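You operate a simulated robot arm through the tools that you are given. There is no shell and no other tool. Be economical: measure what you need, move in short steps, check, and stop when the job is done.

The job below is to be done with a simulated robot arm. You get a single attempt, and the scene is never put back.

## Task
Tighten the white terminal screw at 6 Nm, seal it and unclamp.
Fine: set the selector first; dab sealant on its head with the blue dauber; stand both tools back; no red lamp. A coat counts when it lies all over at full strength: go over it till it gets no stronger.

It is judged by the outcome, as a careful person would: the job done as asked, and still so three seconds after it is handed in. It fails if anything else is knocked over, pushed out of place, dropped, spilled or broken. Lids that push on must go on centred and level and be pressed home; caps that screw on are set level and turned clockwise until they are tight.

## Robot
A 6-joint arm with a two-finger parallel gripper, fixed in place. Base frame: the origin is at the foot of the arm, x ahead of it, y to its left, z up. Units: m, rad, N and s.
With the tool pointing down near the work surface it reaches from about 0.14 to 0.58 m from the base axis. Its first joint turns from -1.152 to 1.152 rad. Payload 2.1 kg.
The tool frame sits at the grasp point between the pads (the TCP): z along the fingers, y along the line on which they close. The tips reach 0.03 m beyond it. The gripper opens to 0.094 m. The fingers are 0.028 m wide and 0.01 m thick; the gripper's body (0.05 by 0.096 m) begins 0.055 m behind the TCP.
Orientation is that of the tool frame in the base frame, as [roll, pitch, yaw] about the fixed x, y, z axes, in that order (R = Rz(yaw) Ry(pitch) Rx(roll)). With the fingers straight down and closing along the base's y, the tool's x points along the base's -x, its y along +y and its z along -z.

## Interface
- The arm moves only by the tool nudge_tool. Its argument "commands" is a list of rows, each an object (a shift or turn left out is 0, a gripper value left out holds the last) with "angular": the turn, a rotation vector about the tool's x, y, z in units of 4 degrees (1.0 is 4 degrees), a list of three; "slide": the shift along the tool's x, y, z in units of 25 mm (1.0 is 25 mm), a list of three; "claw": the finger opening in m, from 0 to 0.094. In form: [{"angular": [rx, ry, rz], "slide": [tx, ty, tz], "claw": claw}, ...]. A call has 1 to 20 rows; each row shifts and turns the commanded pose from where the row before left it, along the tool's axes as they then stand. A call with a number of a shift or a turn outside -1 to 1 is refused whole. Each row takes 0.2 s and may step no farther than 0.05 m and 0.15 rad from the row before; otherwise, or with a gripper value out of range, the whole call is refused. A pose out of reach is approached as far as the arm can. The call stops where the force on the tool passes 40 N (or 10 N more than at its start, if that is more) or the arm is blocked; 0.2 s more then pass. The fingers move at their own pace (about 0.072 m/s each) and stop on an object; they squeeze with about 29 N. The grip force told is the motor's: it shows also when the fingers shut on nothing. Time passes only in rows, and 0.2 s behind the last, so rows that do not move let the fingers close. It gives the time, the measured TCP pose, the force on the tool (base axes), the opening and the grip force at its end, in the units of the frame above (readings bear some noise), with the torque about the TCP (base axes, N m) and any sound that the robot's microphone picked up, and new pictures: "pictures" is both (left out), scene, wrist or none.
- Cameras (640 x 400 px; columns grow to the right, rows downward): "scene" is fixed at [0.0458, -0.36, 0.4982]; the picture's right is [0.88, -0.48, 0.00], its down [-0.20, -0.37, -0.91] and it looks along [0.43, 0.80, -0.42] (base axes); focal length 242 px, centre (320, 200). "wrist" rides on the gripper at [0.076, 0.014, -0.103] in the tool frame; the picture's right is [-0.18, 0.98, 0.00], its down [-0.75, -0.14, -0.64] and it looks along [-0.63, -0.12, 0.77] (tool axes); focal length 243 px, centre (320, 200). There is no depth. A picture from a camera that has moved, and an enlarged one, comes with that camera's place and axes in the base frame and with its lens.
- zoom(camera, box): a new picture of the part [left, top, right, bottom] of that camera's present view, enlarged. It takes no simulated time.
- finish_job(): hands the job in; it is judged then, once.

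Go step by step. Nothing tells you positions but the pictures and the camera data: compare them with the known pose of the tool, close in by small moves and look again before you grip or let go. The budget is 120 turns and 200 pictures, counting those below and the enlarged ones. Unless the task says otherwise, let go and move clear before handing in, and close with one line.

The tools are called after "Call:" by a JSON object that holds its "api" and its "payload". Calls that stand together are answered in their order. nudge_tool: Moves the arm, as the interface text tells. Its arguments: {"type":"object","properties":{"commands":{"type":"array","items":{"type":"object","properties":{"angular":{"type":"array","items":{"type":"number"}},"slide":{"type":"array","items":{"type":"number"}},"claw":{"type":"number"}}}},"pictures":{"type":"string","enum":["both","scene","wrist","none"]}},"required":["commands"]} The other tools are called the same way: zoom (camera, box) takes an enlarged picture of a part of a camera's view; finish_job () hands the job in.

At the start:

```text
clock: 0.0
tool_pos: [0.3084, 0.0048, 0.4035]
tool_rot: [3.14, -0.002, -3.141]
contact_force: [0.4, 0.4, 0.0]
wrist_torque: [-0.03, 0.02, 0.0]
finger_gap: 0.0939
grip_force: 0.0
```

scene: 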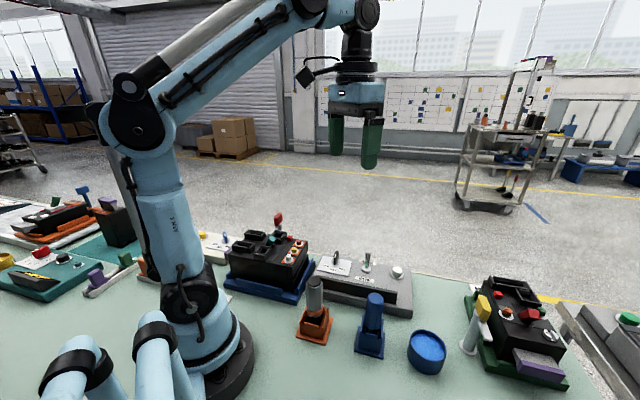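
wrist: 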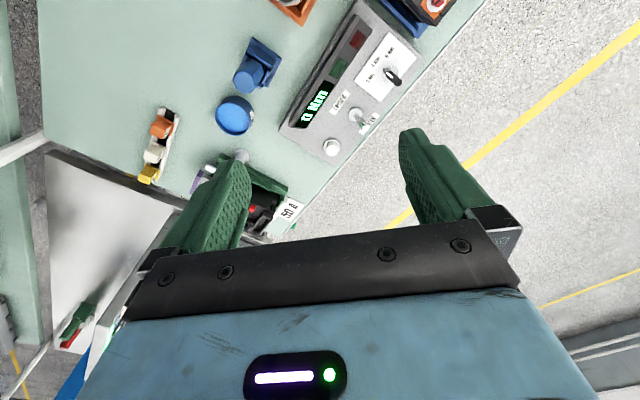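

I see a bench with several stations, a controller box with selector, toggles and a button, and two holders (grey/orange, blue). I'll look closer before moving.

Call:
{"api": "zoom", "payload": {"camera": "scene", "box": [200, 200, 420, 340]}}

Call:
{"api": "zoom", "payload": {"camera": "scene", "box": [400, 250, 640, 400]}}

Call:
{"api": "zoom", "payload": {"camera": "wrist", "box": [120, 0, 440, 200]}}

Call:
{"api": "zoom", "payload": {"camera": "scene", "box": [0, 170, 240, 320]}}

```text
2.86 times, centred on (310, 270) of scene
camera zoom: at [0.0458, -0.36, 0.4982], right [0.88, -0.48, 0.0], down [-0.2, -0.37, -0.91], along [0.43, 0.8, -0.42], focal length 691 px, centre (349, 0)
```

zoom: 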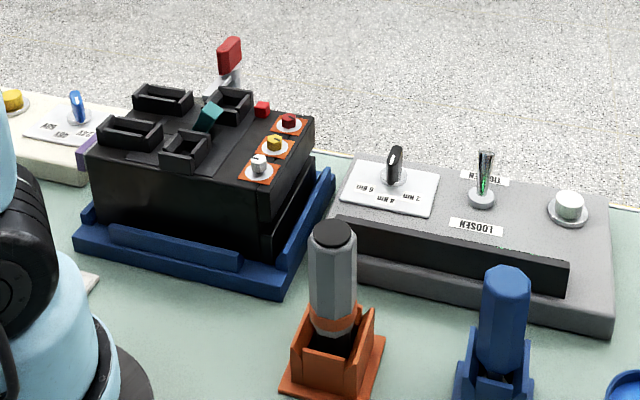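

```text
2.67 times, centred on (520, 325) of scene
camera zoom: at [0.0458, -0.36, 0.4982], right [0.88, -0.48, 0.0], down [-0.2, -0.37, -0.91], along [0.43, 0.8, -0.42], focal length 645 px, centre (-213, -133)
```

zoom: 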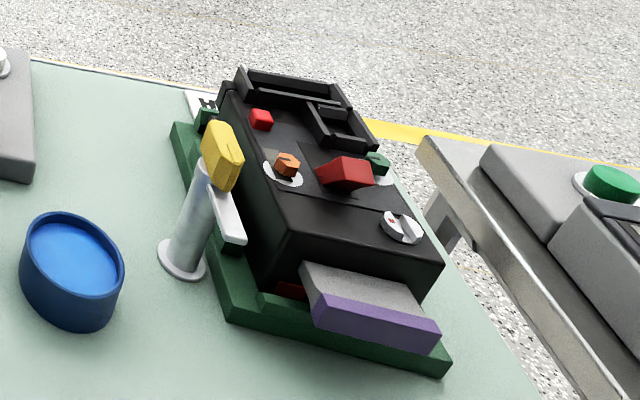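

```text
2.00 times, centred on (280, 100) of wrist
camera zoom: at [0.2316, 0.0184, 0.5056], right [0.18, 0.98, 0.0], down [0.75, -0.14, 0.64], along [0.63, -0.12, -0.77], focal length 485 px, centre (400, 400)
```

zoom: 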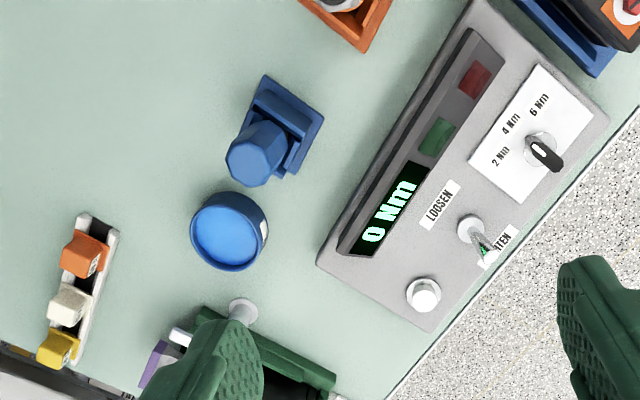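

```text
2.67 times, centred on (120, 245) of scene
camera zoom: at [0.0458, -0.36, 0.4982], right [0.88, -0.48, 0.0], down [-0.2, -0.37, -0.91], along [0.43, 0.8, -0.42], focal length 645 px, centre (853, 80)
```

zoom: 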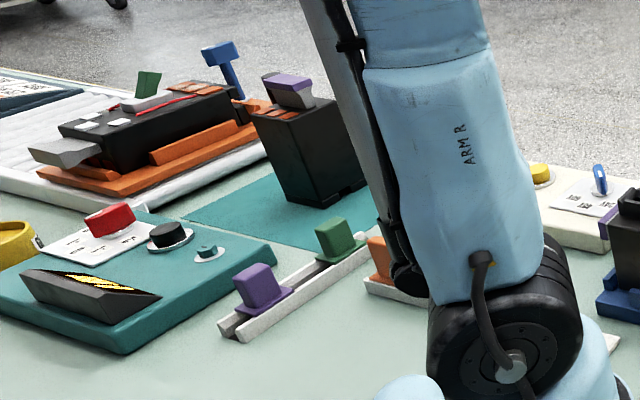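

The two fixtures each carry coloured screws; I need closer views to tell which has the white terminal screw.

Call:
{"api": "zoom", "payload": {"camera": "scene", "box": [225, 205, 325, 268]}}

Call:
{"api": "zoom", "payload": {"camera": "scene", "box": [470, 270, 580, 339]}}

Call:
{"api": "zoom", "payload": {"camera": "scene", "box": [310, 240, 420, 309]}}

```text
6.35 times, centred on (275, 236) of scene
camera zoom: at [0.0458, -0.36, 0.4982], right [0.88, -0.48, 0.0], down [-0.2, -0.37, -0.91], along [0.43, 0.8, -0.42], focal length 1536 px, centre (606, -32)
```

zoom: 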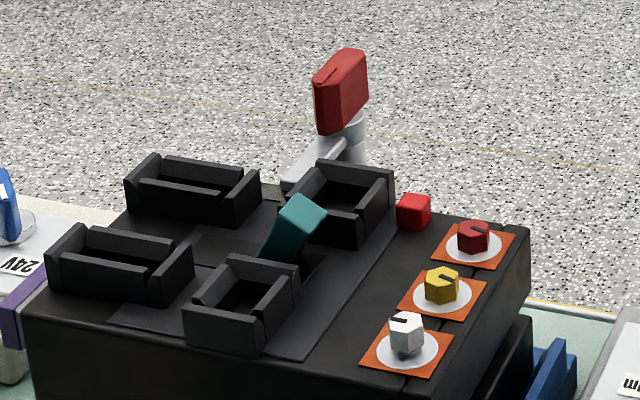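

```text
5.80 times, centred on (525, 304) of scene
camera zoom: at [0.0458, -0.36, 0.4982], right [0.88, -0.48, 0.0], down [-0.2, -0.37, -0.91], along [0.43, 0.8, -0.42], focal length 1403 px, centre (-868, -406)
```

zoom: 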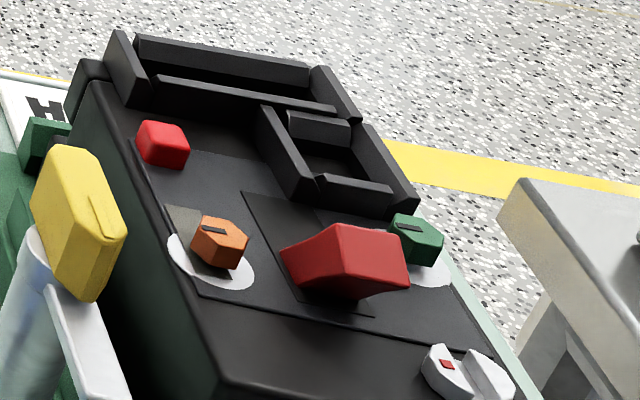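

```text
5.80 times, centred on (365, 274) of scene
camera zoom: at [0.0458, -0.36, 0.4982], right [0.88, -0.48, 0.0], down [-0.2, -0.37, -0.91], along [0.43, 0.8, -0.42], focal length 1403 px, centre (59, -232)
```

zoom: 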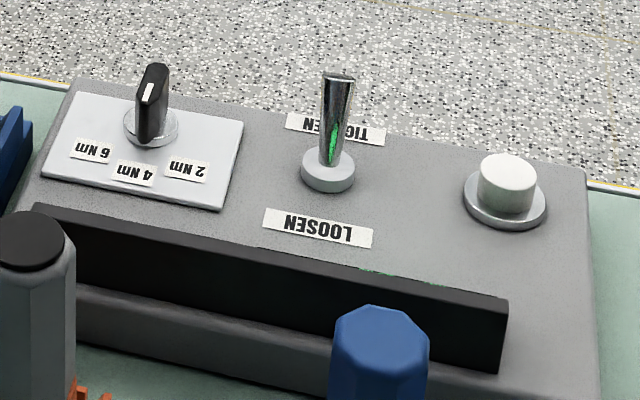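

The white hex screw is on the blue-based unit (left), with a red clamp lever; the grey octagonal tool is the driver and the control box has selector, TIGHTEN/LOOSEN toggle and a white button. I'll move over that unit to measure by parallax.

Call:
{"api": "nudge_tool", "payload": {"commands": [{"slide": [0.47, 0.84, 0]}, {"slide": [0.47, 0.84, 0]}, {"slide": [0.47, 0.84, 0]}, {"slide": [0.47, 0.84, 0]}, {"slide": [0.47, 0.84, 0]}], "pictures": "wrist"}}

```text
clock: 1.2
tool_pos: [0.2481, 0.11, 0.4048]
tool_rot: [-3.141, 0.001, 3.141]
contact_force: [0.9, -1.0, -0.9]
wrist_torque: [0.02, 0.02, 0.0]
finger_gap: 0.0941
grip_force: 0.0
camera wrist: at [0.1731, 0.1233, 0.5057], right [0.18, 0.98, 0.0], down [0.75, -0.14, 0.64], along [0.63, -0.12, -0.77], focal length 243 px, centre (320, 200)
```

wrist: 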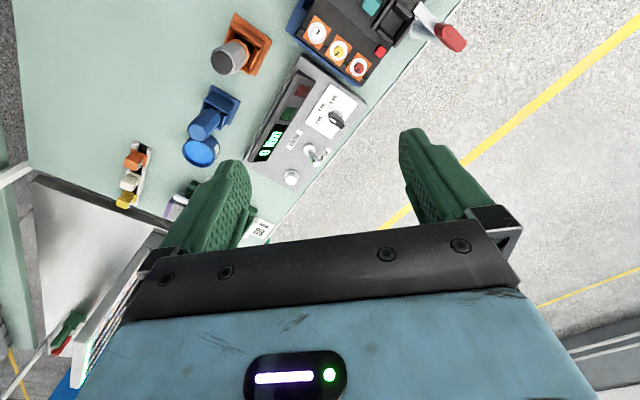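

The unit is at the top of this picture; zooming in for measuring.

Call:
{"api": "zoom", "payload": {"camera": "wrist", "box": [270, 0, 480, 131]}}

Call:
{"api": "zoom", "payload": {"camera": "wrist", "box": [170, 0, 370, 200]}}

```text
3.05 times, centred on (375, 66) of wrist
camera zoom: at [0.1731, 0.1233, 0.5057], right [0.18, 0.98, 0.0], down [0.75, -0.14, 0.64], along [0.63, -0.12, -0.77], focal length 739 px, centre (152, 610)
```

zoom: 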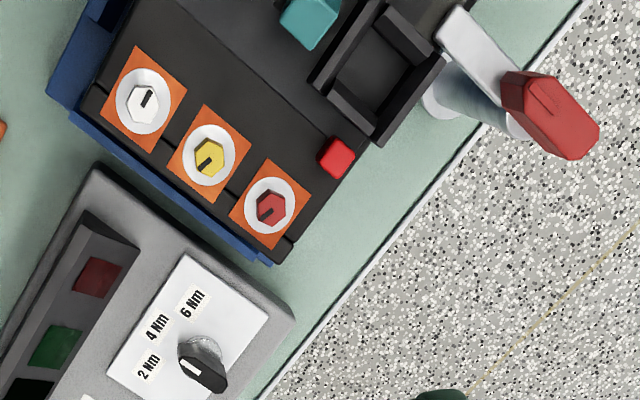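

```text
2.00 times, centred on (270, 100) of wrist
camera zoom: at [0.1731, 0.1233, 0.5057], right [0.18, 0.98, 0.0], down [0.75, -0.14, 0.64], along [0.63, -0.12, -0.77], focal length 485 px, centre (420, 400)
```

zoom: 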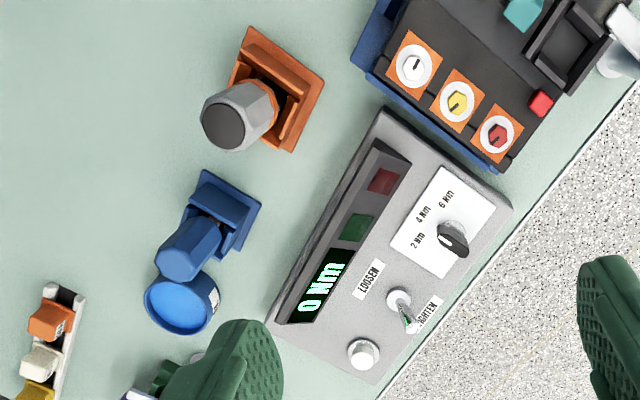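

White screw head is about (0.209, 0.112, 0.12); control box top about z 0.03 with selector ≈(0.357, 0.122), toggle ≈(0.416, 0.051), button ≈(0.473, -0.007). Moving closer to the control box for a careful look.

Call:
{"api": "nudge_tool", "payload": {"commands": [{"slide": [-0.61, -0.4, 0.9]}, {"slide": [-0.61, -0.4, 0.9]}, {"slide": [-0.61, -0.4, 0.9]}, {"slide": [-0.61, -0.4, 0.9]}, {"slide": [-0.61, -0.4, 0.9]}, {"slide": [-0.61, -0.4, 0.9]}], "pictures": "both"}}

```text
clock: 2.6
tool_pos: [0.34, 0.0502, 0.2689]
tool_rot: [-3.141, 0.0, 3.142]
contact_force: [-0.7, 0.1, -1.3]
wrist_torque: [-0.01, -0.01, 0.0]
finger_gap: 0.094
grip_force: 0.1
camera wrist: at [0.2639, 0.0637, 0.3709], right [0.18, 0.98, 0.0], down [0.75, -0.14, 0.64], along [0.63, -0.12, -0.77], focal length 243 px, centre (320, 200)
```

scene: 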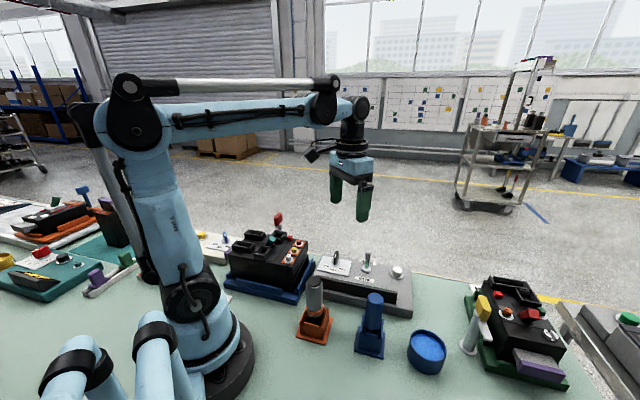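
wrist: 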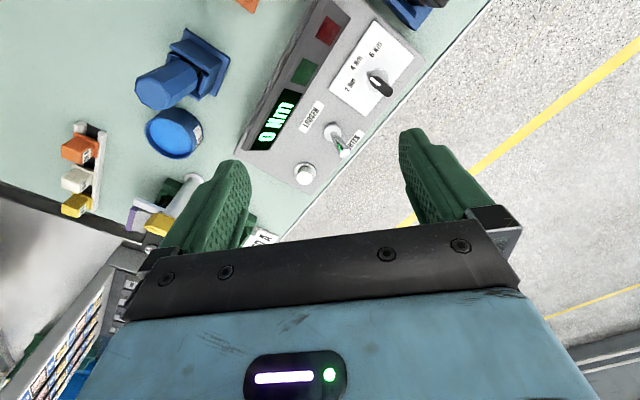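

Call:
{"api": "zoom", "payload": {"camera": "wrist", "box": [240, 0, 440, 190]}}

Call:
{"api": "zoom", "payload": {"camera": "wrist", "box": [320, 30, 420, 110]}}

```text
2.11 times, centred on (340, 95) of wrist
camera zoom: at [0.2639, 0.0637, 0.3709], right [0.18, 0.98, 0.0], down [0.75, -0.14, 0.64], along [0.63, -0.12, -0.77], focal length 511 px, centre (278, 421)
```

zoom: 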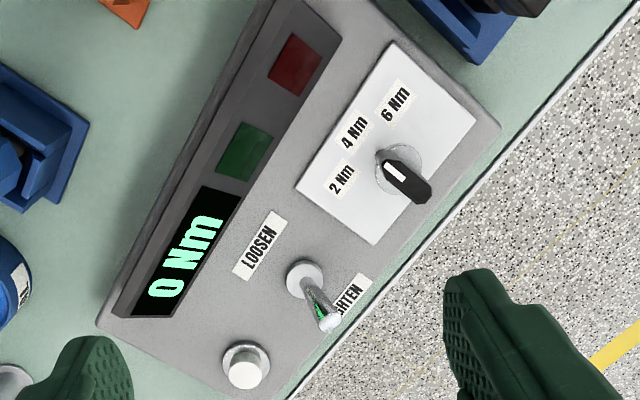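

```text
5.00 times, centred on (370, 70) of wrist
camera zoom: at [0.2639, 0.0637, 0.3709], right [0.18, 0.98, 0.0], down [0.75, -0.14, 0.64], along [0.63, -0.12, -0.77], focal length 1213 px, centre (70, 850)
```

zoom: 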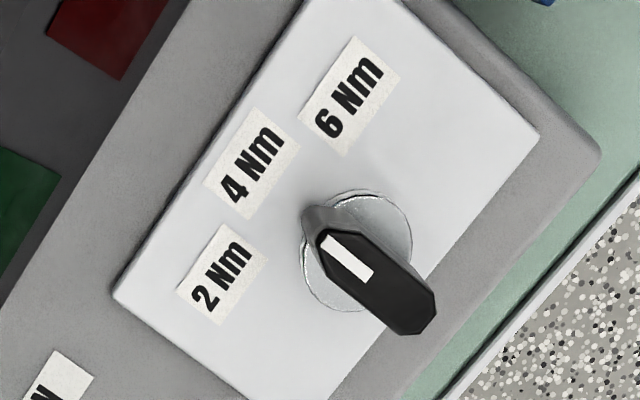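

The selector's bar now points at 4 Nm (225° direction, pointer end white) and 6 Nm lies 45° clockwise; the toggle already leans to TIGHTEN. I'll go above the selector with the gripper turned 45° to match the bar.

Call:
{"api": "nudge_tool", "payload": {"commands": [{"slide": [-0.144, 0.56, 0.8], "claw": 0.045}, {"slide": [-0.144, 0.56, 0.8]}, {"slide": [-0.144, 0.56, 0.8]}, {"slide": [-0.144, 0.56, 0.8]}, {"slide": [-0.144, 0.56, 0.8]}, {"angular": [0, 0, -0.9375]}, {"angular": [0, 0, -0.9375]}, {"angular": [0, 0, -0.9375]}, {"angular": [0, 0, -0.9375]}, {"angular": [0, 0, -0.9375]}, {"angular": [0, 0, -0.9375]}, {"angular": [0, 0, -0.9375]}, {"angular": [0, 0, -0.9375]}, {"angular": [0, 0, -0.9375]}, {"angular": [0, 0, -0.9375]}, {"angular": [0, 0, -0.9375]}, {"angular": [0, 0, -0.9375]}]}}

```text
clock: 6.2
tool_pos: [0.358, 0.1205, 0.1686]
tool_rot: [-3.141, -0.001, -2.355]
contact_force: [-0.3, 0.3, 0.1]
wrist_torque: [0.04, -0.02, 0.01]
finger_gap: 0.0449
grip_force: 0.0
camera wrist: at [0.2943, 0.0752, 0.2707], right [-0.57, 0.82, 0.0], down [0.63, 0.43, 0.64], along [0.53, 0.36, -0.77], focal length 243 px, centre (320, 200)
```

scene: 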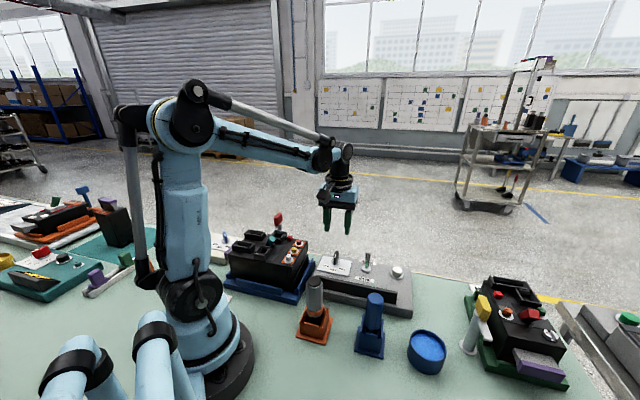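
wrist: 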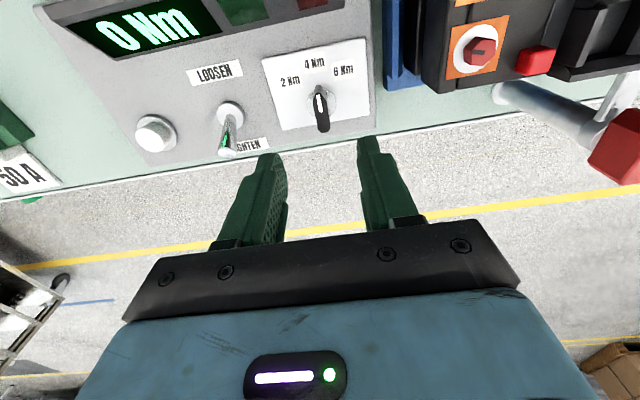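

The bar now lies along the picture's vertical, centred between the fingers. Descending to grip depth.

Call:
{"api": "nudge_tool", "payload": {"commands": [{"slide": [0, 0, 0.9]}, {"slide": [0, 0, 0.9]}, {"slide": [0, 0, 0.9]}, {"slide": [0, 0, 0.6]}, {"slide": [0, 0, 0.4]}]}}

Call:
{"api": "zoom", "payload": {"camera": "scene", "box": [290, 200, 410, 280]}}

```text
clock: 7.4
tool_pos: [0.3578, 0.1198, 0.0758]
tool_rot: [3.141, 0.0, -2.356]
contact_force: [-0.5, -0.7, -0.2]
wrist_torque: [0.06, 0.01, 0.01]
finger_gap: 0.0449
grip_force: 0.0
camera wrist: at [0.294, 0.0751, 0.178], right [-0.56, 0.83, 0.0], down [0.63, 0.43, 0.64], along [0.53, 0.36, -0.77], focal length 243 px, centre (320, 200)
```

scene: 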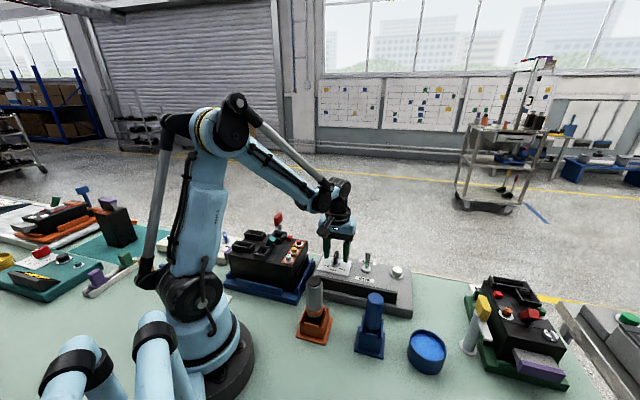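
wrist: 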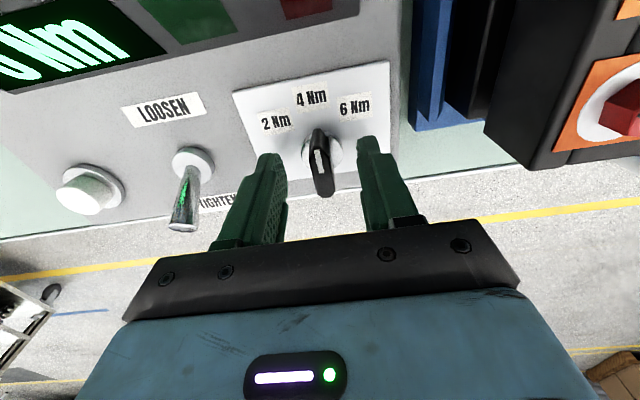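

```text
5.00 times, centred on (350, 240) of scene
camera zoom: at [0.0458, -0.36, 0.4982], right [0.88, -0.48, 0.0], down [-0.2, -0.37, -0.91], along [0.43, 0.8, -0.42], focal length 1210 px, centre (170, 0)
```

zoom: 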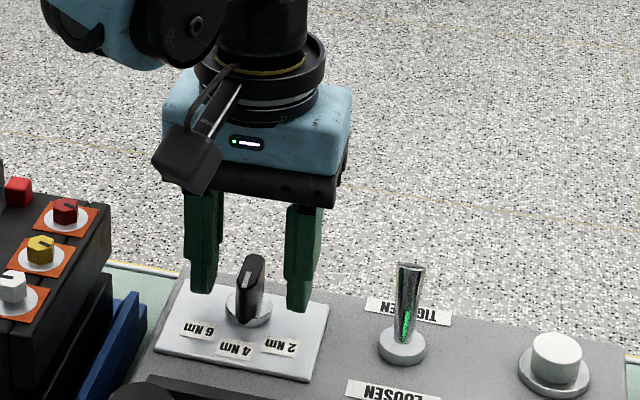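

The bar sits between the fingers. I'll close and turn clockwise 45°.

Call:
{"api": "nudge_tool", "payload": {"commands": [{"claw": 0.0}, {"claw": 0.0}, {"claw": 0.0}, {"claw": 0.0}], "pictures": "none"}}

Call:
{"api": "nudge_tool", "payload": {"commands": [{"angular": [0, 0, 0.9375]}, {"angular": [0, 0, 0.9375]}, {"angular": [0, 0, 0.9375]}, {"angular": [0, 0, 0.9375]}, {"angular": [0, 0, 0.9375]}, {"angular": [0, 0, 0.9375]}, {"angular": [0, 0, 0.9375]}, {"angular": [0, 0, 0.9375]}, {"angular": [0, 0, 0.9375]}, {"angular": [0, 0, 0.9375]}, {"angular": [0, 0, 0.9375]}, {"angular": [0, 0, 0.9375]}], "pictures": "wrist"}}

```text
clock: 8.4
tool_pos: [0.3558, 0.1199, 0.0765]
tool_rot: [3.136, -0.001, -2.354]
contact_force: [-13.4, 12.0, -9.0]
wrist_torque: [0.04, 0.14, -0.02]
finger_gap: 0.0119
grip_force: 44.8
```

```text
clock: 11.0
tool_pos: [0.357, 0.1205, 0.0757]
tool_rot: [3.138, -0.003, 3.141]
contact_force: [-25.9, 16.3, -2.5]
wrist_torque: [0.05, -0.16, 0.07]
finger_gap: 0.0119
grip_force: 44.9
camera wrist: at [0.2814, 0.1339, 0.1785], right [0.18, 0.98, 0.0], down [0.76, -0.14, 0.64], along [0.63, -0.12, -0.77], focal length 243 px, centre (320, 200)
```

wrist: 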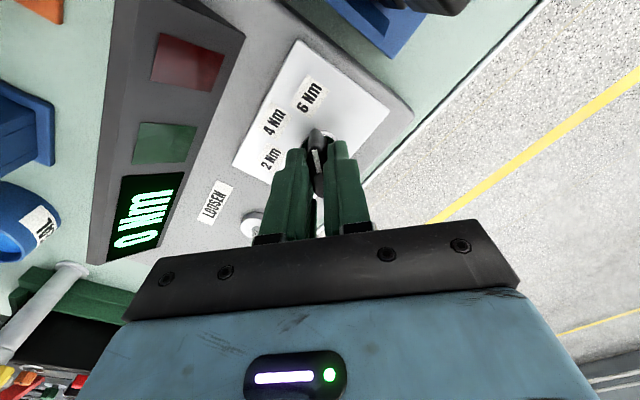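

It turned with the grip. Letting go and rising to check the pointer.

Call:
{"api": "nudge_tool", "payload": {"commands": [{"claw": 0.04}, {"claw": 0.04}, {"slide": [0, 0, -0.9]}, {"slide": [0, 0, -0.9]}, {"slide": [0, 0, -0.9]}, {"slide": [0, 0, -0.9]}], "pictures": "wrist"}}

Call:
{"api": "zoom", "payload": {"camera": "wrist", "box": [180, 0, 420, 160]}}

Call:
{"api": "zoom", "payload": {"camera": "scene", "box": [290, 230, 420, 310]}}

```text
clock: 12.4
tool_pos: [0.3583, 0.1194, 0.1663]
tool_rot: [-3.14, 0.002, 3.141]
contact_force: [-0.2, 0.0, 0.1]
wrist_torque: [0.01, 0.0, -0.01]
finger_gap: 0.0401
grip_force: 0.0
camera wrist: at [0.2815, 0.1337, 0.2679], right [0.18, 0.98, 0.0], down [0.75, -0.14, 0.64], along [0.63, -0.12, -0.77], focal length 243 px, centre (320, 200)
```

wrist: 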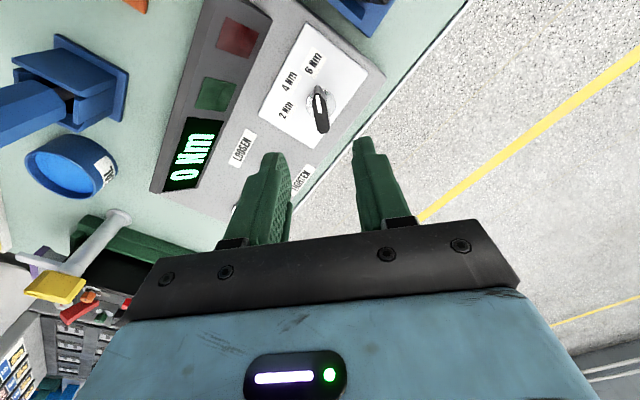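

```text
2.50 times, centred on (300, 80) of wrist
camera zoom: at [0.2815, 0.1337, 0.2679], right [0.18, 0.98, 0.0], down [0.75, -0.14, 0.64], along [0.63, -0.12, -0.77], focal length 606 px, centre (370, 500)
```

zoom: 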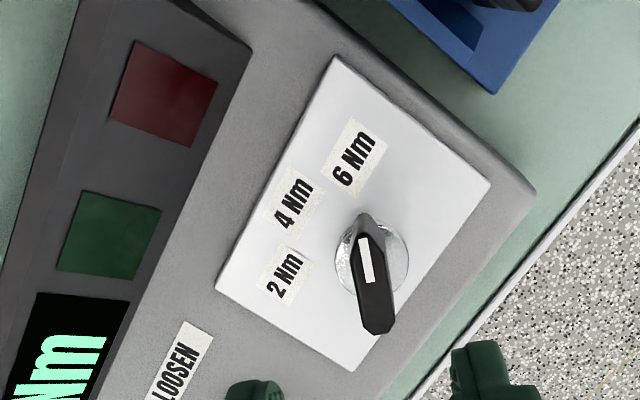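

```text
4.92 times, centred on (355, 270) of scene
camera zoom: at [0.0458, -0.36, 0.4982], right [0.88, -0.48, 0.0], down [-0.2, -0.37, -0.91], along [0.43, 0.8, -0.42], focal length 1191 px, centre (148, -145)
```

zoom: 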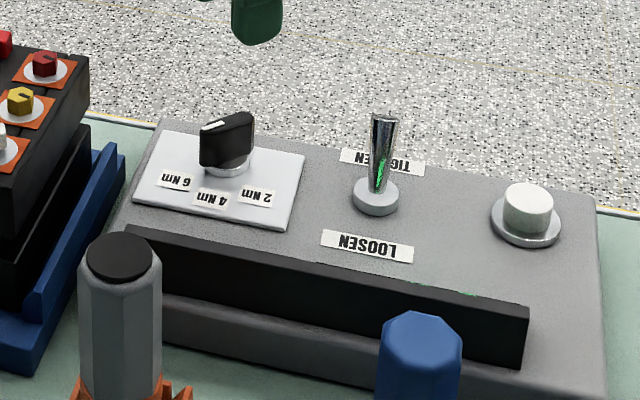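

Selector now points to 6 Nm, display shows 0 Nm, lamps dark. Next: driver (top ≈(0.216, -0.019, 0.138), ~34 mm octagon). I'll hover above it and look.

Call:
{"api": "nudge_tool", "payload": {"commands": [{"slide": [0, 0, -0.85], "claw": 0.07}, {"slide": [0, 0, -0.85]}, {"slide": [0, 0, -0.85]}, {"slide": [0, 0, -0.85]}, {"slide": [0.947, -0.92, 0]}, {"slide": [0.947, -0.92, 0]}, {"slide": [0.947, -0.92, 0]}, {"slide": [0.947, -0.92, 0]}, {"slide": [0.947, -0.92, 0]}, {"slide": [0.947, -0.92, 0]}]}}

Call:
{"api": "zoom", "payload": {"camera": "scene", "box": [260, 220, 460, 390]}}

Call:
{"api": "zoom", "payload": {"camera": "wrist", "box": [220, 0, 420, 170]}}

```text
clock: 14.6
tool_pos: [0.2158, -0.0192, 0.251]
tool_rot: [3.141, 0.0, -3.141]
contact_force: [-0.5, 0.6, 0.9]
wrist_torque: [0.01, 0.0, -0.01]
finger_gap: 0.0699
grip_force: 0.0
camera wrist: at [0.1395, -0.0047, 0.3524], right [0.18, 0.98, 0.0], down [0.75, -0.14, 0.64], along [0.63, -0.12, -0.77], focal length 243 px, centre (320, 200)
```

scene: 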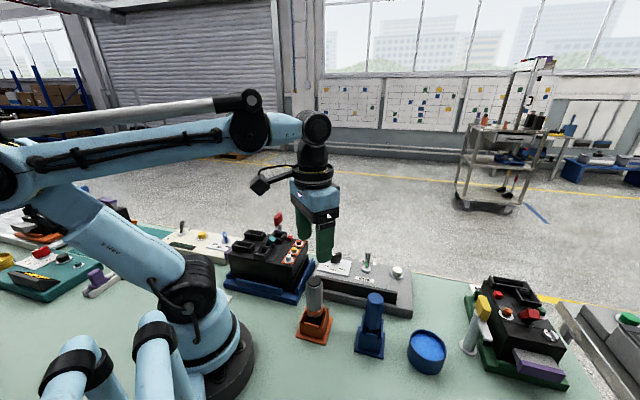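
wrist: 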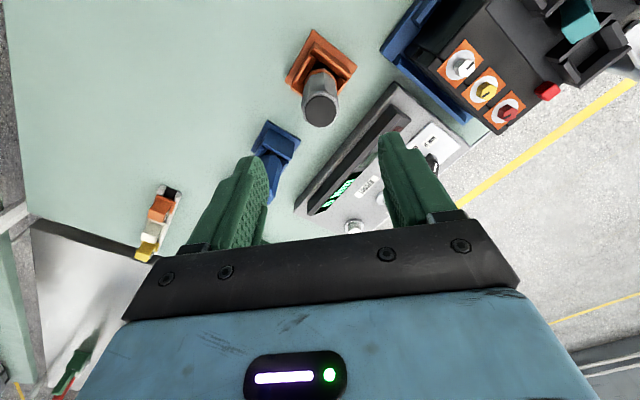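

```text
2.35 times, centred on (360, 305) of scene
camera zoom: at [0.0458, -0.3599, 0.4982], right [0.88, -0.48, 0.0], down [-0.2, -0.37, -0.91], along [0.43, 0.8, -0.42], focal length 569 px, centre (226, -47)
```

zoom: 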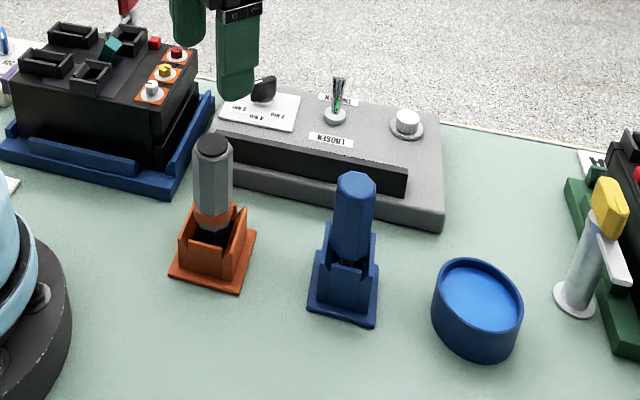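

```text
2.35 times, centred on (320, 85) of wrist
camera zoom: at [0.1395, -0.0047, 0.3524], right [0.18, 0.98, 0.0], down [0.75, -0.14, 0.64], along [0.63, -0.12, -0.77], focal length 571 px, centre (320, 471)
```

zoom: 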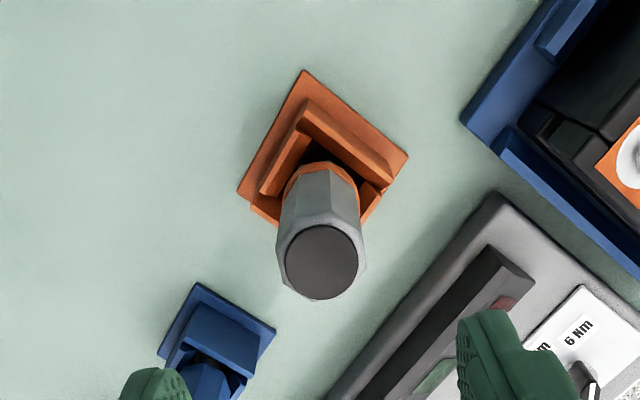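

Gripper is centred over the driver, which stands upright with flats facing the fingers. Descending to grip at z≈0.10.

Call:
{"api": "nudge_tool", "payload": {"commands": [{"slide": [0, 0, 1]}, {"slide": [0, 0, 1]}, {"slide": [0, 0, 1]}, {"slide": [0, 0, 1]}, {"slide": [0, 0, 1]}, {"slide": [0, 0, 0.9]}]}}

Call:
{"api": "zoom", "payload": {"camera": "scene", "box": [260, 240, 380, 350]}}

```text
clock: 16.0
tool_pos: [0.216, -0.0168, 0.1034]
tool_rot: [-3.142, 0.0, 3.14]
contact_force: [-0.7, -0.4, 0.4]
wrist_torque: [0.04, 0.05, 0.0]
finger_gap: 0.0702
grip_force: 0.0
camera wrist: at [0.1396, -0.0038, 0.2053], right [0.18, 0.98, 0.0], down [0.75, -0.14, 0.64], along [0.63, -0.12, -0.77], focal length 243 px, centre (320, 200)
```

scene: 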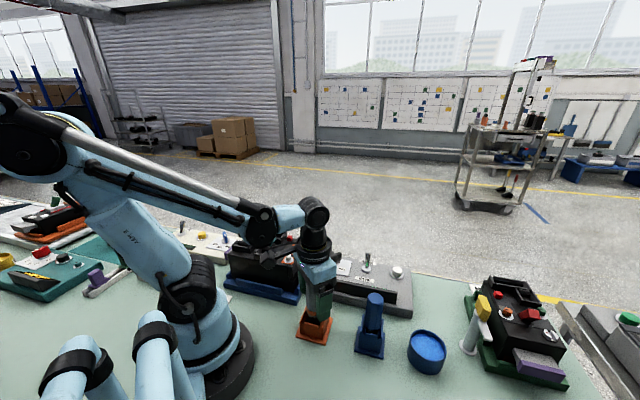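
wrist: 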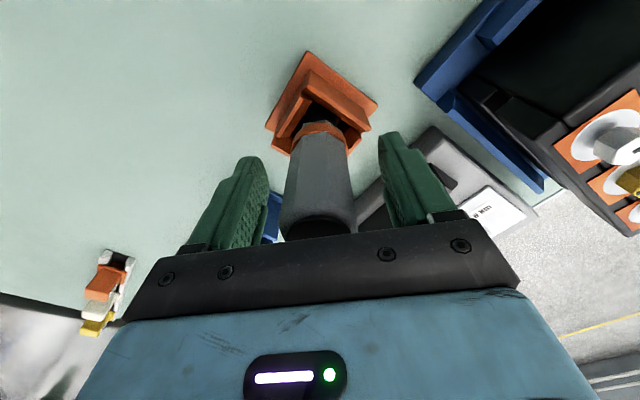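

```text
3.64 times, centred on (320, 295) of scene
camera zoom: at [0.0458, -0.36, 0.4982], right [0.88, -0.48, 0.0], down [-0.2, -0.37, -0.91], along [0.43, 0.8, -0.42], focal length 880 px, centre (320, -146)
```

zoom: 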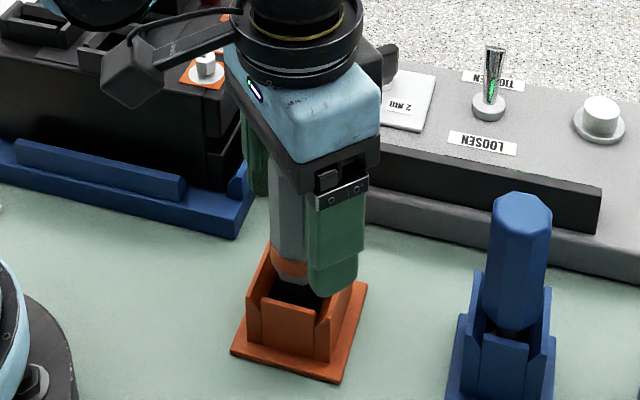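

Driver is slightly to the left of the finger centre; shift 2.5 mm and close.

Call:
{"api": "nudge_tool", "payload": {"commands": [{"slide": [0, -0.1, 0.05]}, {"claw": 0.02}, {"claw": 0.02}, {"claw": 0.02}, {"claw": 0.02}]}}

```text
clock: 17.2
tool_pos: [0.2164, -0.0194, 0.1022]
tool_rot: [3.142, 0.001, 3.14]
contact_force: [0.1, 2.8, 0.0]
wrist_torque: [0.24, 0.05, -0.01]
finger_gap: 0.0331
grip_force: 28.5
camera wrist: at [0.1399, -0.0064, 0.2044], right [0.18, 0.98, 0.0], down [0.75, -0.14, 0.64], along [0.63, -0.12, -0.77], focal length 243 px, centre (320, 200)
```

scene: 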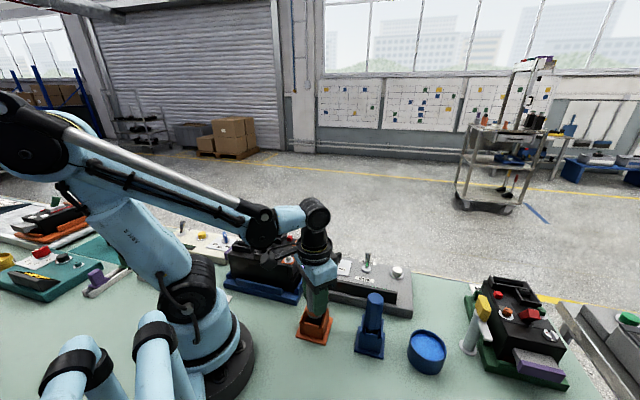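
wrist: 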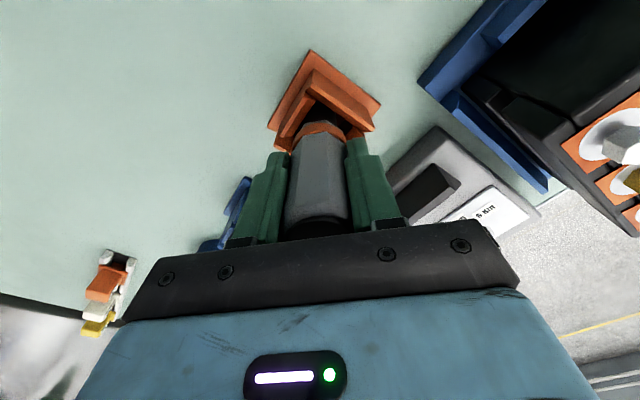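

Gripped (33 mm). Stow pose to remember: (0.2164, -0.0194, 0.1022). Lifting straight up.

Call:
{"api": "nudge_tool", "payload": {"commands": [{"slide": [0, 0, -0.4]}, {"slide": [0, 0, -0.8]}, {"slide": [0, 0, -0.8]}, {"slide": [0, 0, -1]}, {"slide": [0, 0, -1]}, {"slide": [0, 0, -1]}, {"slide": [0, 0, -1]}]}}

Call:
{"api": "zoom", "payload": {"camera": "scene", "box": [220, 200, 400, 350]}}

Call:
{"api": "zoom", "payload": {"camera": "wrist", "box": [240, 0, 540, 250]}}

```text
clock: 18.8
tool_pos: [0.2156, -0.0211, 0.2517]
tool_rot: [3.142, 0.001, 3.141]
contact_force: [0.3, -0.4, -4.2]
wrist_torque: [0.02, 0.01, -0.02]
finger_gap: 0.0329
grip_force: 29.2
camera wrist: at [0.1393, -0.0072, 0.3539], right [0.18, 0.98, 0.0], down [0.75, -0.14, 0.64], along [0.63, -0.12, -0.77], focal length 243 px, centre (320, 200)
```

scene: 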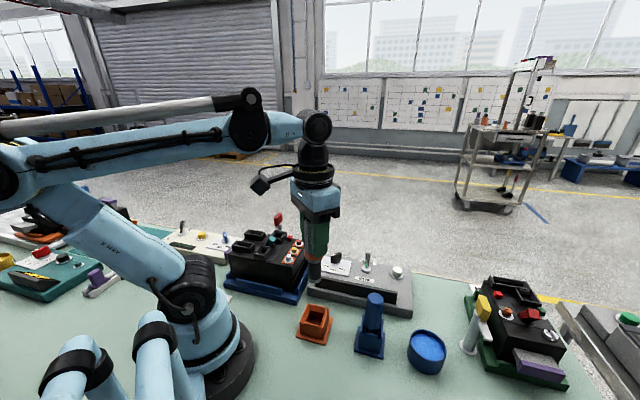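
wrist: 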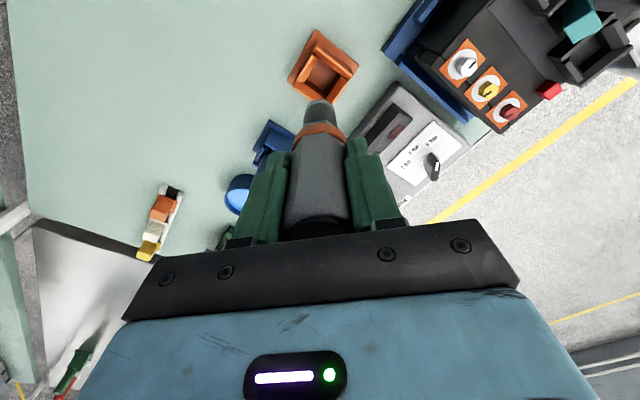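

```text
2.67 times, centred on (310, 275) of scene
camera zoom: at [0.0458, -0.36, 0.4982], right [0.88, -0.48, 0.0], down [-0.2, -0.37, -0.91], along [0.43, 0.8, -0.42], focal length 645 px, centre (347, 0)
```

zoom: 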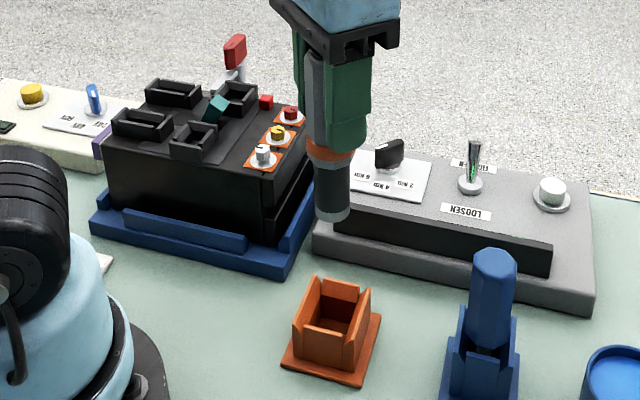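

```text
1.60 times, centred on (390, 125) of wrist
camera zoom: at [0.1393, -0.0072, 0.3539], right [0.18, 0.98, 0.0], down [0.75, -0.14, 0.64], along [0.63, -0.12, -0.77], focal length 388 px, centre (208, 320)
```

zoom: 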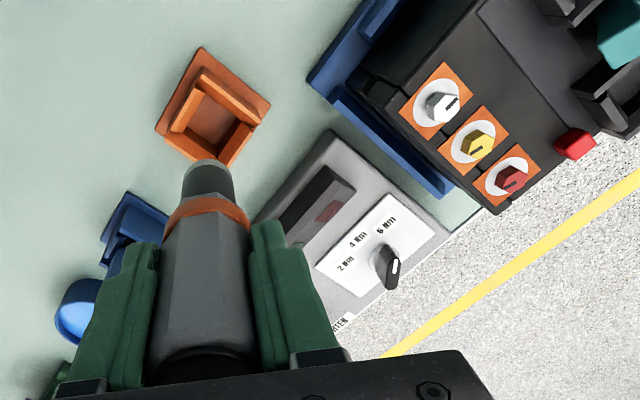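

Driver lifted cleanly, holder stayed. Tip is about 0.10–0.107 below TCP. Moving above the white screw, high, to align.

Call:
{"api": "nudge_tool", "payload": {"commands": [{"slide": [0, 0, -0.95]}, {"slide": [0, 0, -0.95]}, {"slide": [0.044, 0.873, 0]}, {"slide": [0.044, 0.873, 0]}, {"slide": [0.044, 0.873, 0]}, {"slide": [0.044, 0.873, 0]}, {"slide": [0.044, 0.873, 0]}, {"slide": [0.044, 0.873, 0]}]}}

Call:
{"api": "zoom", "payload": {"camera": "scene", "box": [220, 180, 340, 290]}}

Call:
{"api": "zoom", "payload": {"camera": "wrist", "box": [240, 0, 440, 170]}}

```text
clock: 20.6
tool_pos: [0.2093, 0.1113, 0.3013]
tool_rot: [3.141, 0.0, -3.14]
contact_force: [0.7, 0.0, -4.0]
wrist_torque: [0.03, 0.0, 0.01]
finger_gap: 0.0333
grip_force: 29.0
camera wrist: at [0.1327, 0.1241, 0.4022], right [0.18, 0.98, 0.0], down [0.75, -0.14, 0.64], along [0.63, -0.12, -0.77], focal length 243 px, centre (320, 200)
```

scene: 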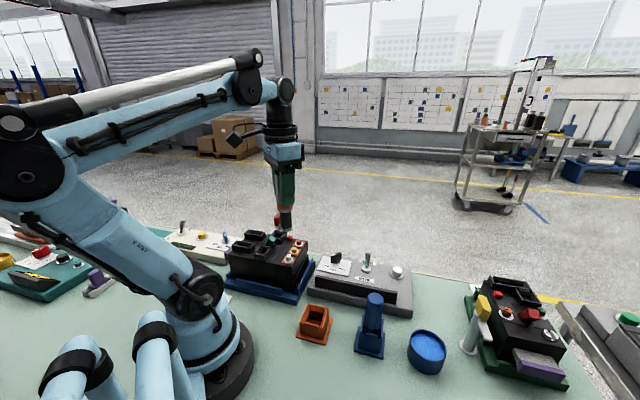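
wrist: 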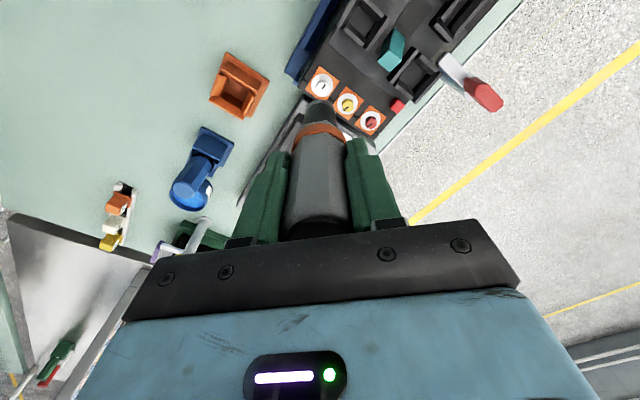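

```text
3.64 times, centred on (280, 235) of scene
camera zoom: at [0.0458, -0.36, 0.4982], right [0.88, -0.48, 0.0], down [-0.2, -0.37, -0.91], along [0.43, 0.8, -0.42], focal length 880 px, centre (466, 73)
```

zoom: 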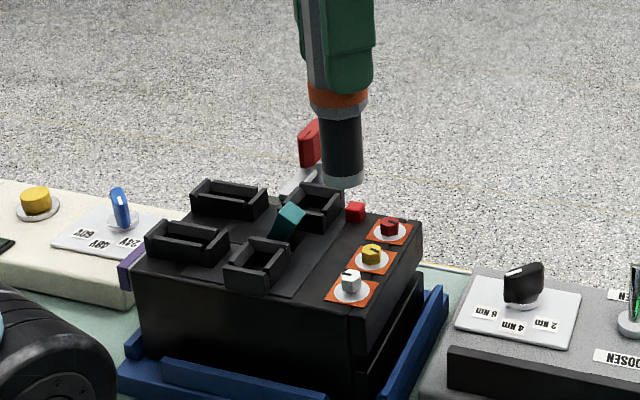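

```text
2.35 times, centred on (340, 85) of wrist
camera zoom: at [0.1327, 0.1241, 0.4022], right [0.18, 0.98, 0.0], down [0.75, -0.14, 0.64], along [0.63, -0.12, -0.77], focal length 571 px, centre (273, 471)
```

zoom: 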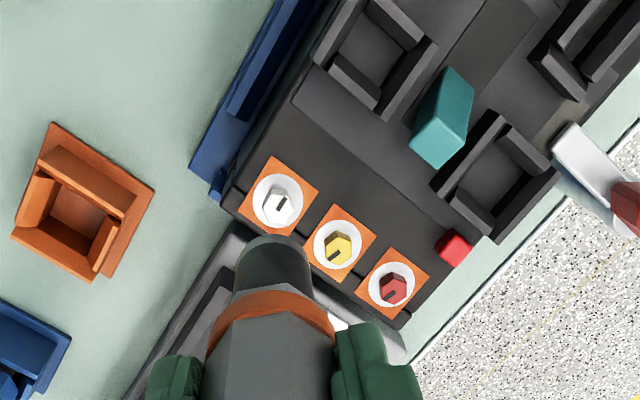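

Near alignment: the screw seems about 2–3 mm further in +y. Shift slightly and lower to just above it, then look again.

Call:
{"api": "nudge_tool", "payload": {"commands": [{"slide": [-0.04, 0.08, 0.7]}, {"slide": [0, 0, 0.7]}, {"slide": [0, 0, 0.7]}]}}

Call:
{"api": "zoom", "payload": {"camera": "scene", "box": [250, 200, 330, 270]}}

Call:
{"api": "zoom", "payload": {"camera": "wrist", "box": [260, 20, 400, 140]}}

```text
clock: 21.4
tool_pos: [0.2103, 0.1131, 0.2468]
tool_rot: [-3.141, 0.0, -3.141]
contact_force: [-0.3, -0.1, -2.9]
wrist_torque: [0.01, 0.01, 0.02]
finger_gap: 0.033
grip_force: 28.9
camera wrist: at [0.1344, 0.1257, 0.3489], right [0.18, 0.98, 0.0], down [0.75, -0.14, 0.64], along [0.63, -0.12, -0.77], focal length 243 px, centre (320, 200)
```

scene: 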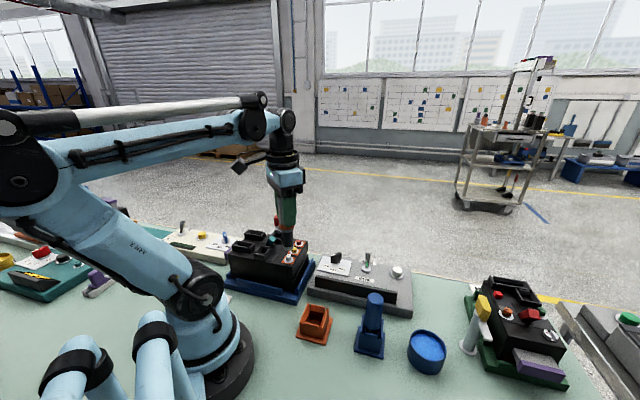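
wrist: 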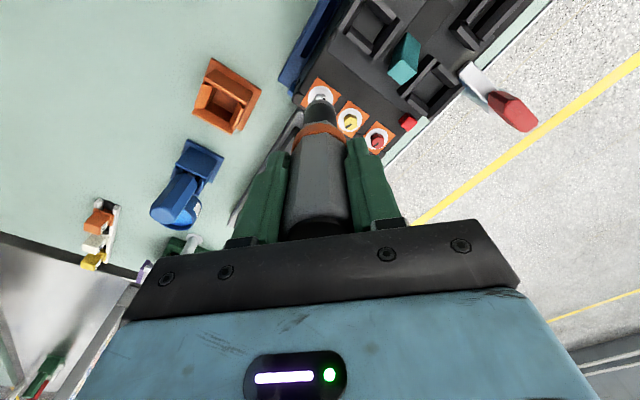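

```text
5.71 times, centred on (290, 235) of scene
camera zoom: at [0.0458, -0.36, 0.4982], right [0.88, -0.48, 0.0], down [-0.2, -0.37, -0.91], along [0.43, 0.8, -0.42], focal length 1383 px, centre (491, 0)
```

zoom: 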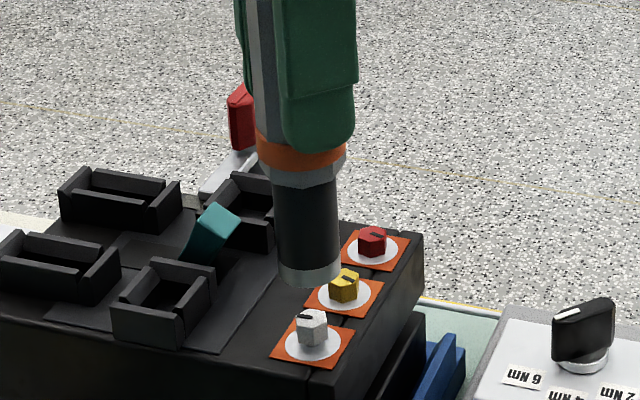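

```text
3.33 times, centred on (330, 80) of wrist
camera zoom: at [0.1344, 0.1257, 0.3489], right [0.18, 0.98, 0.0], down [0.75, -0.14, 0.64], along [0.63, -0.12, -0.77], focal length 809 px, centre (287, 600)
```

zoom: 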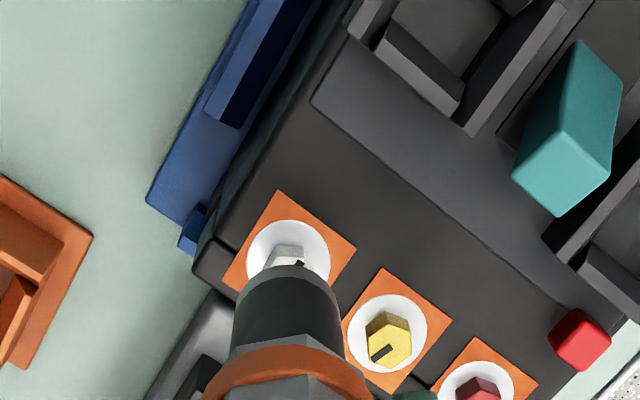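

Aligned within about a millimetre. Lowering slowly and watching force and sound.

Call:
{"api": "nudge_tool", "payload": {"commands": [{"slide": [0.02, 0, 0.4]}, {"slide": [0, 0, 0.4]}, {"slide": [0, 0, 0.2]}]}}

Call:
{"api": "zoom", "payload": {"camera": "scene", "box": [250, 200, 330, 270]}}

```text
clock: 22.2
tool_pos: [0.2096, 0.1121, 0.2216]
tool_rot: [3.141, 0.0, -3.142]
contact_force: [0.2, 0.3, -4.7]
wrist_torque: [0.0, 0.04, -0.06]
finger_gap: 0.0331
grip_force: 29.1
camera wrist: at [0.1334, 0.1256, 0.3243], right [0.18, 0.98, 0.0], down [0.75, -0.14, 0.64], along [0.63, -0.12, -0.77], focal length 243 px, centre (320, 200)
```

scene: 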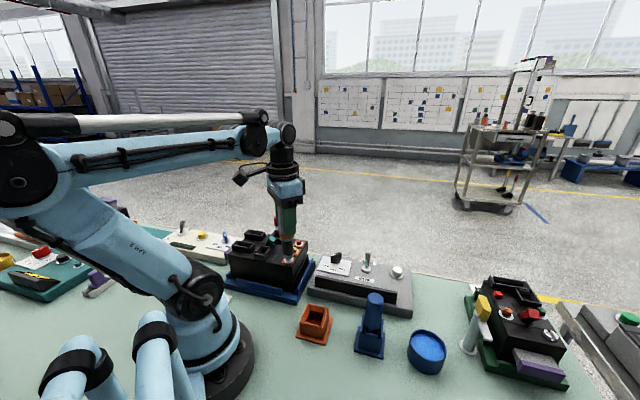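
wrist: 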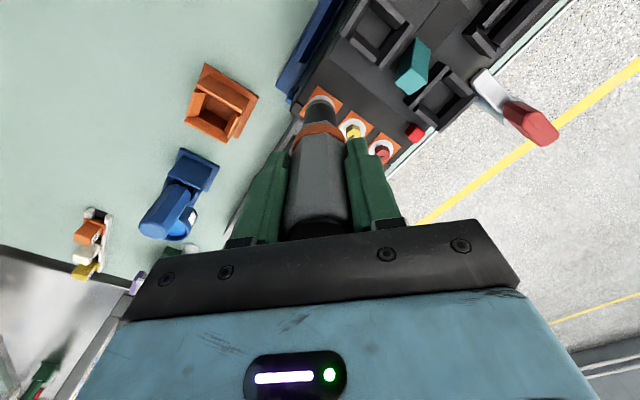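

```text
5.71 times, centred on (290, 235) of scene
camera zoom: at [0.0458, -0.36, 0.4982], right [0.88, -0.48, 0.0], down [-0.2, -0.37, -0.91], along [0.43, 0.8, -0.42], focal length 1383 px, centre (491, 0)
```

zoom: 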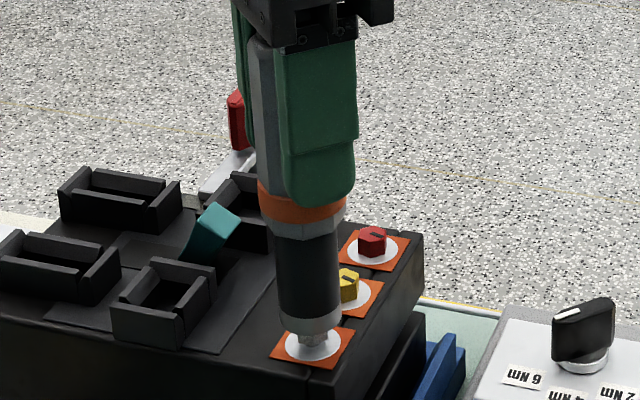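

The nose is at the head, no contact yet. Continue in small steps.

Call:
{"api": "nudge_tool", "payload": {"commands": [{"slide": [0, 0, 0.12]}, {"slide": [0, 0, 0.12]}], "pictures": "none"}}

Call:
{"api": "zoom", "payload": {"camera": "scene", "box": [250, 200, 330, 270]}}

```text
clock: 22.8
tool_pos: [0.2096, 0.1122, 0.2165]
tool_rot: [3.14, 0.001, 3.141]
contact_force: [0.3, 0.0, -4.0]
wrist_torque: [-0.02, -0.01, 0.0]
finger_gap: 0.0333
grip_force: 28.9
```

```text
5.71 times, centred on (290, 235) of scene
camera zoom: at [0.0458, -0.36, 0.4982], right [0.88, -0.48, 0.0], down [-0.2, -0.37, -0.91], along [0.43, 0.8, -0.42], focal length 1383 px, centre (491, 0)
```

zoom: 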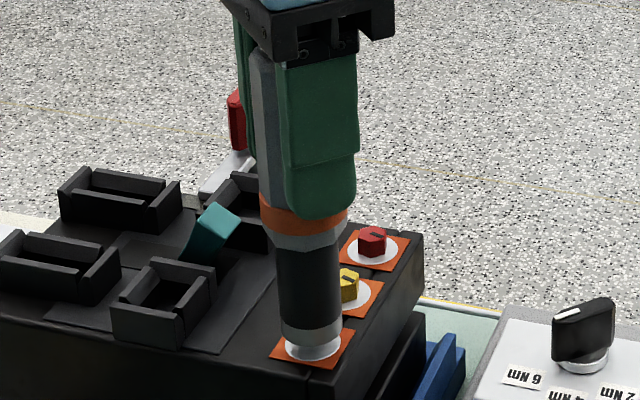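

Call:
{"api": "nudge_tool", "payload": {"commands": [{"slide": [-0.02, 0, 0.1]}, {"slide": [0, 0, 0.1]}], "pictures": "none"}}

Call:
{"api": "zoom", "payload": {"camera": "scene", "box": [250, 200, 420, 320]}}

```text
clock: 23.4
tool_pos: [0.2092, 0.1124, 0.2127]
tool_rot: [3.141, -0.002, 3.141]
contact_force: [0.1, -0.1, -0.9]
wrist_torque: [-0.01, 0.05, 0.0]
finger_gap: 0.0331
grip_force: 29.1
```

```text
3.33 times, centred on (335, 260) of scene
camera zoom: at [0.0458, -0.36, 0.4982], right [0.88, -0.48, 0.0], down [-0.2, -0.37, -0.91], along [0.43, 0.8, -0.42], focal length 807 px, centre (270, 0)
```

zoom: 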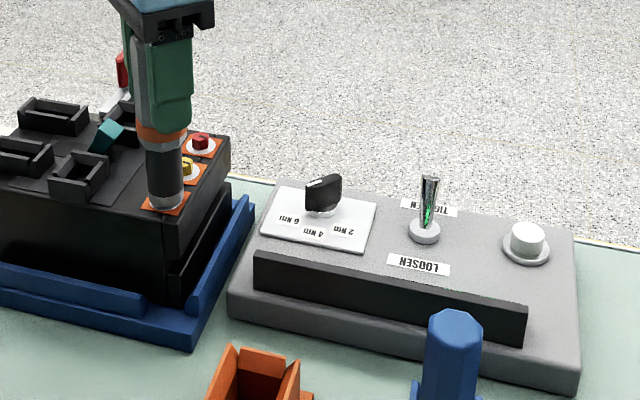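

Contact begins (weight taken up). Press a little and look at the display and lamps.

Call:
{"api": "nudge_tool", "payload": {"commands": [{"slide": [0, 0, 0.06]}, {"slide": [0, 0, 0.06]}], "pictures": "wrist"}}

```text
clock: 24.0
tool_pos: [0.2101, 0.1114, 0.2088]
tool_rot: [3.14, -0.001, -3.142]
contact_force: [0.3, -0.3, 5.0]
wrist_torque: [-0.01, 0.0, 0.01]
finger_gap: 0.0334
grip_force: 29.0
camera wrist: at [0.1341, 0.1257, 0.3103], right [0.18, 0.98, 0.0], down [0.75, -0.14, 0.64], along [0.63, -0.12, -0.77], focal length 243 px, centre (320, 200)
```

wrist: 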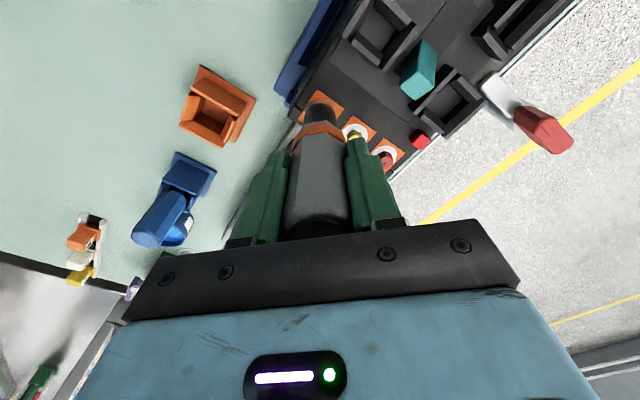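

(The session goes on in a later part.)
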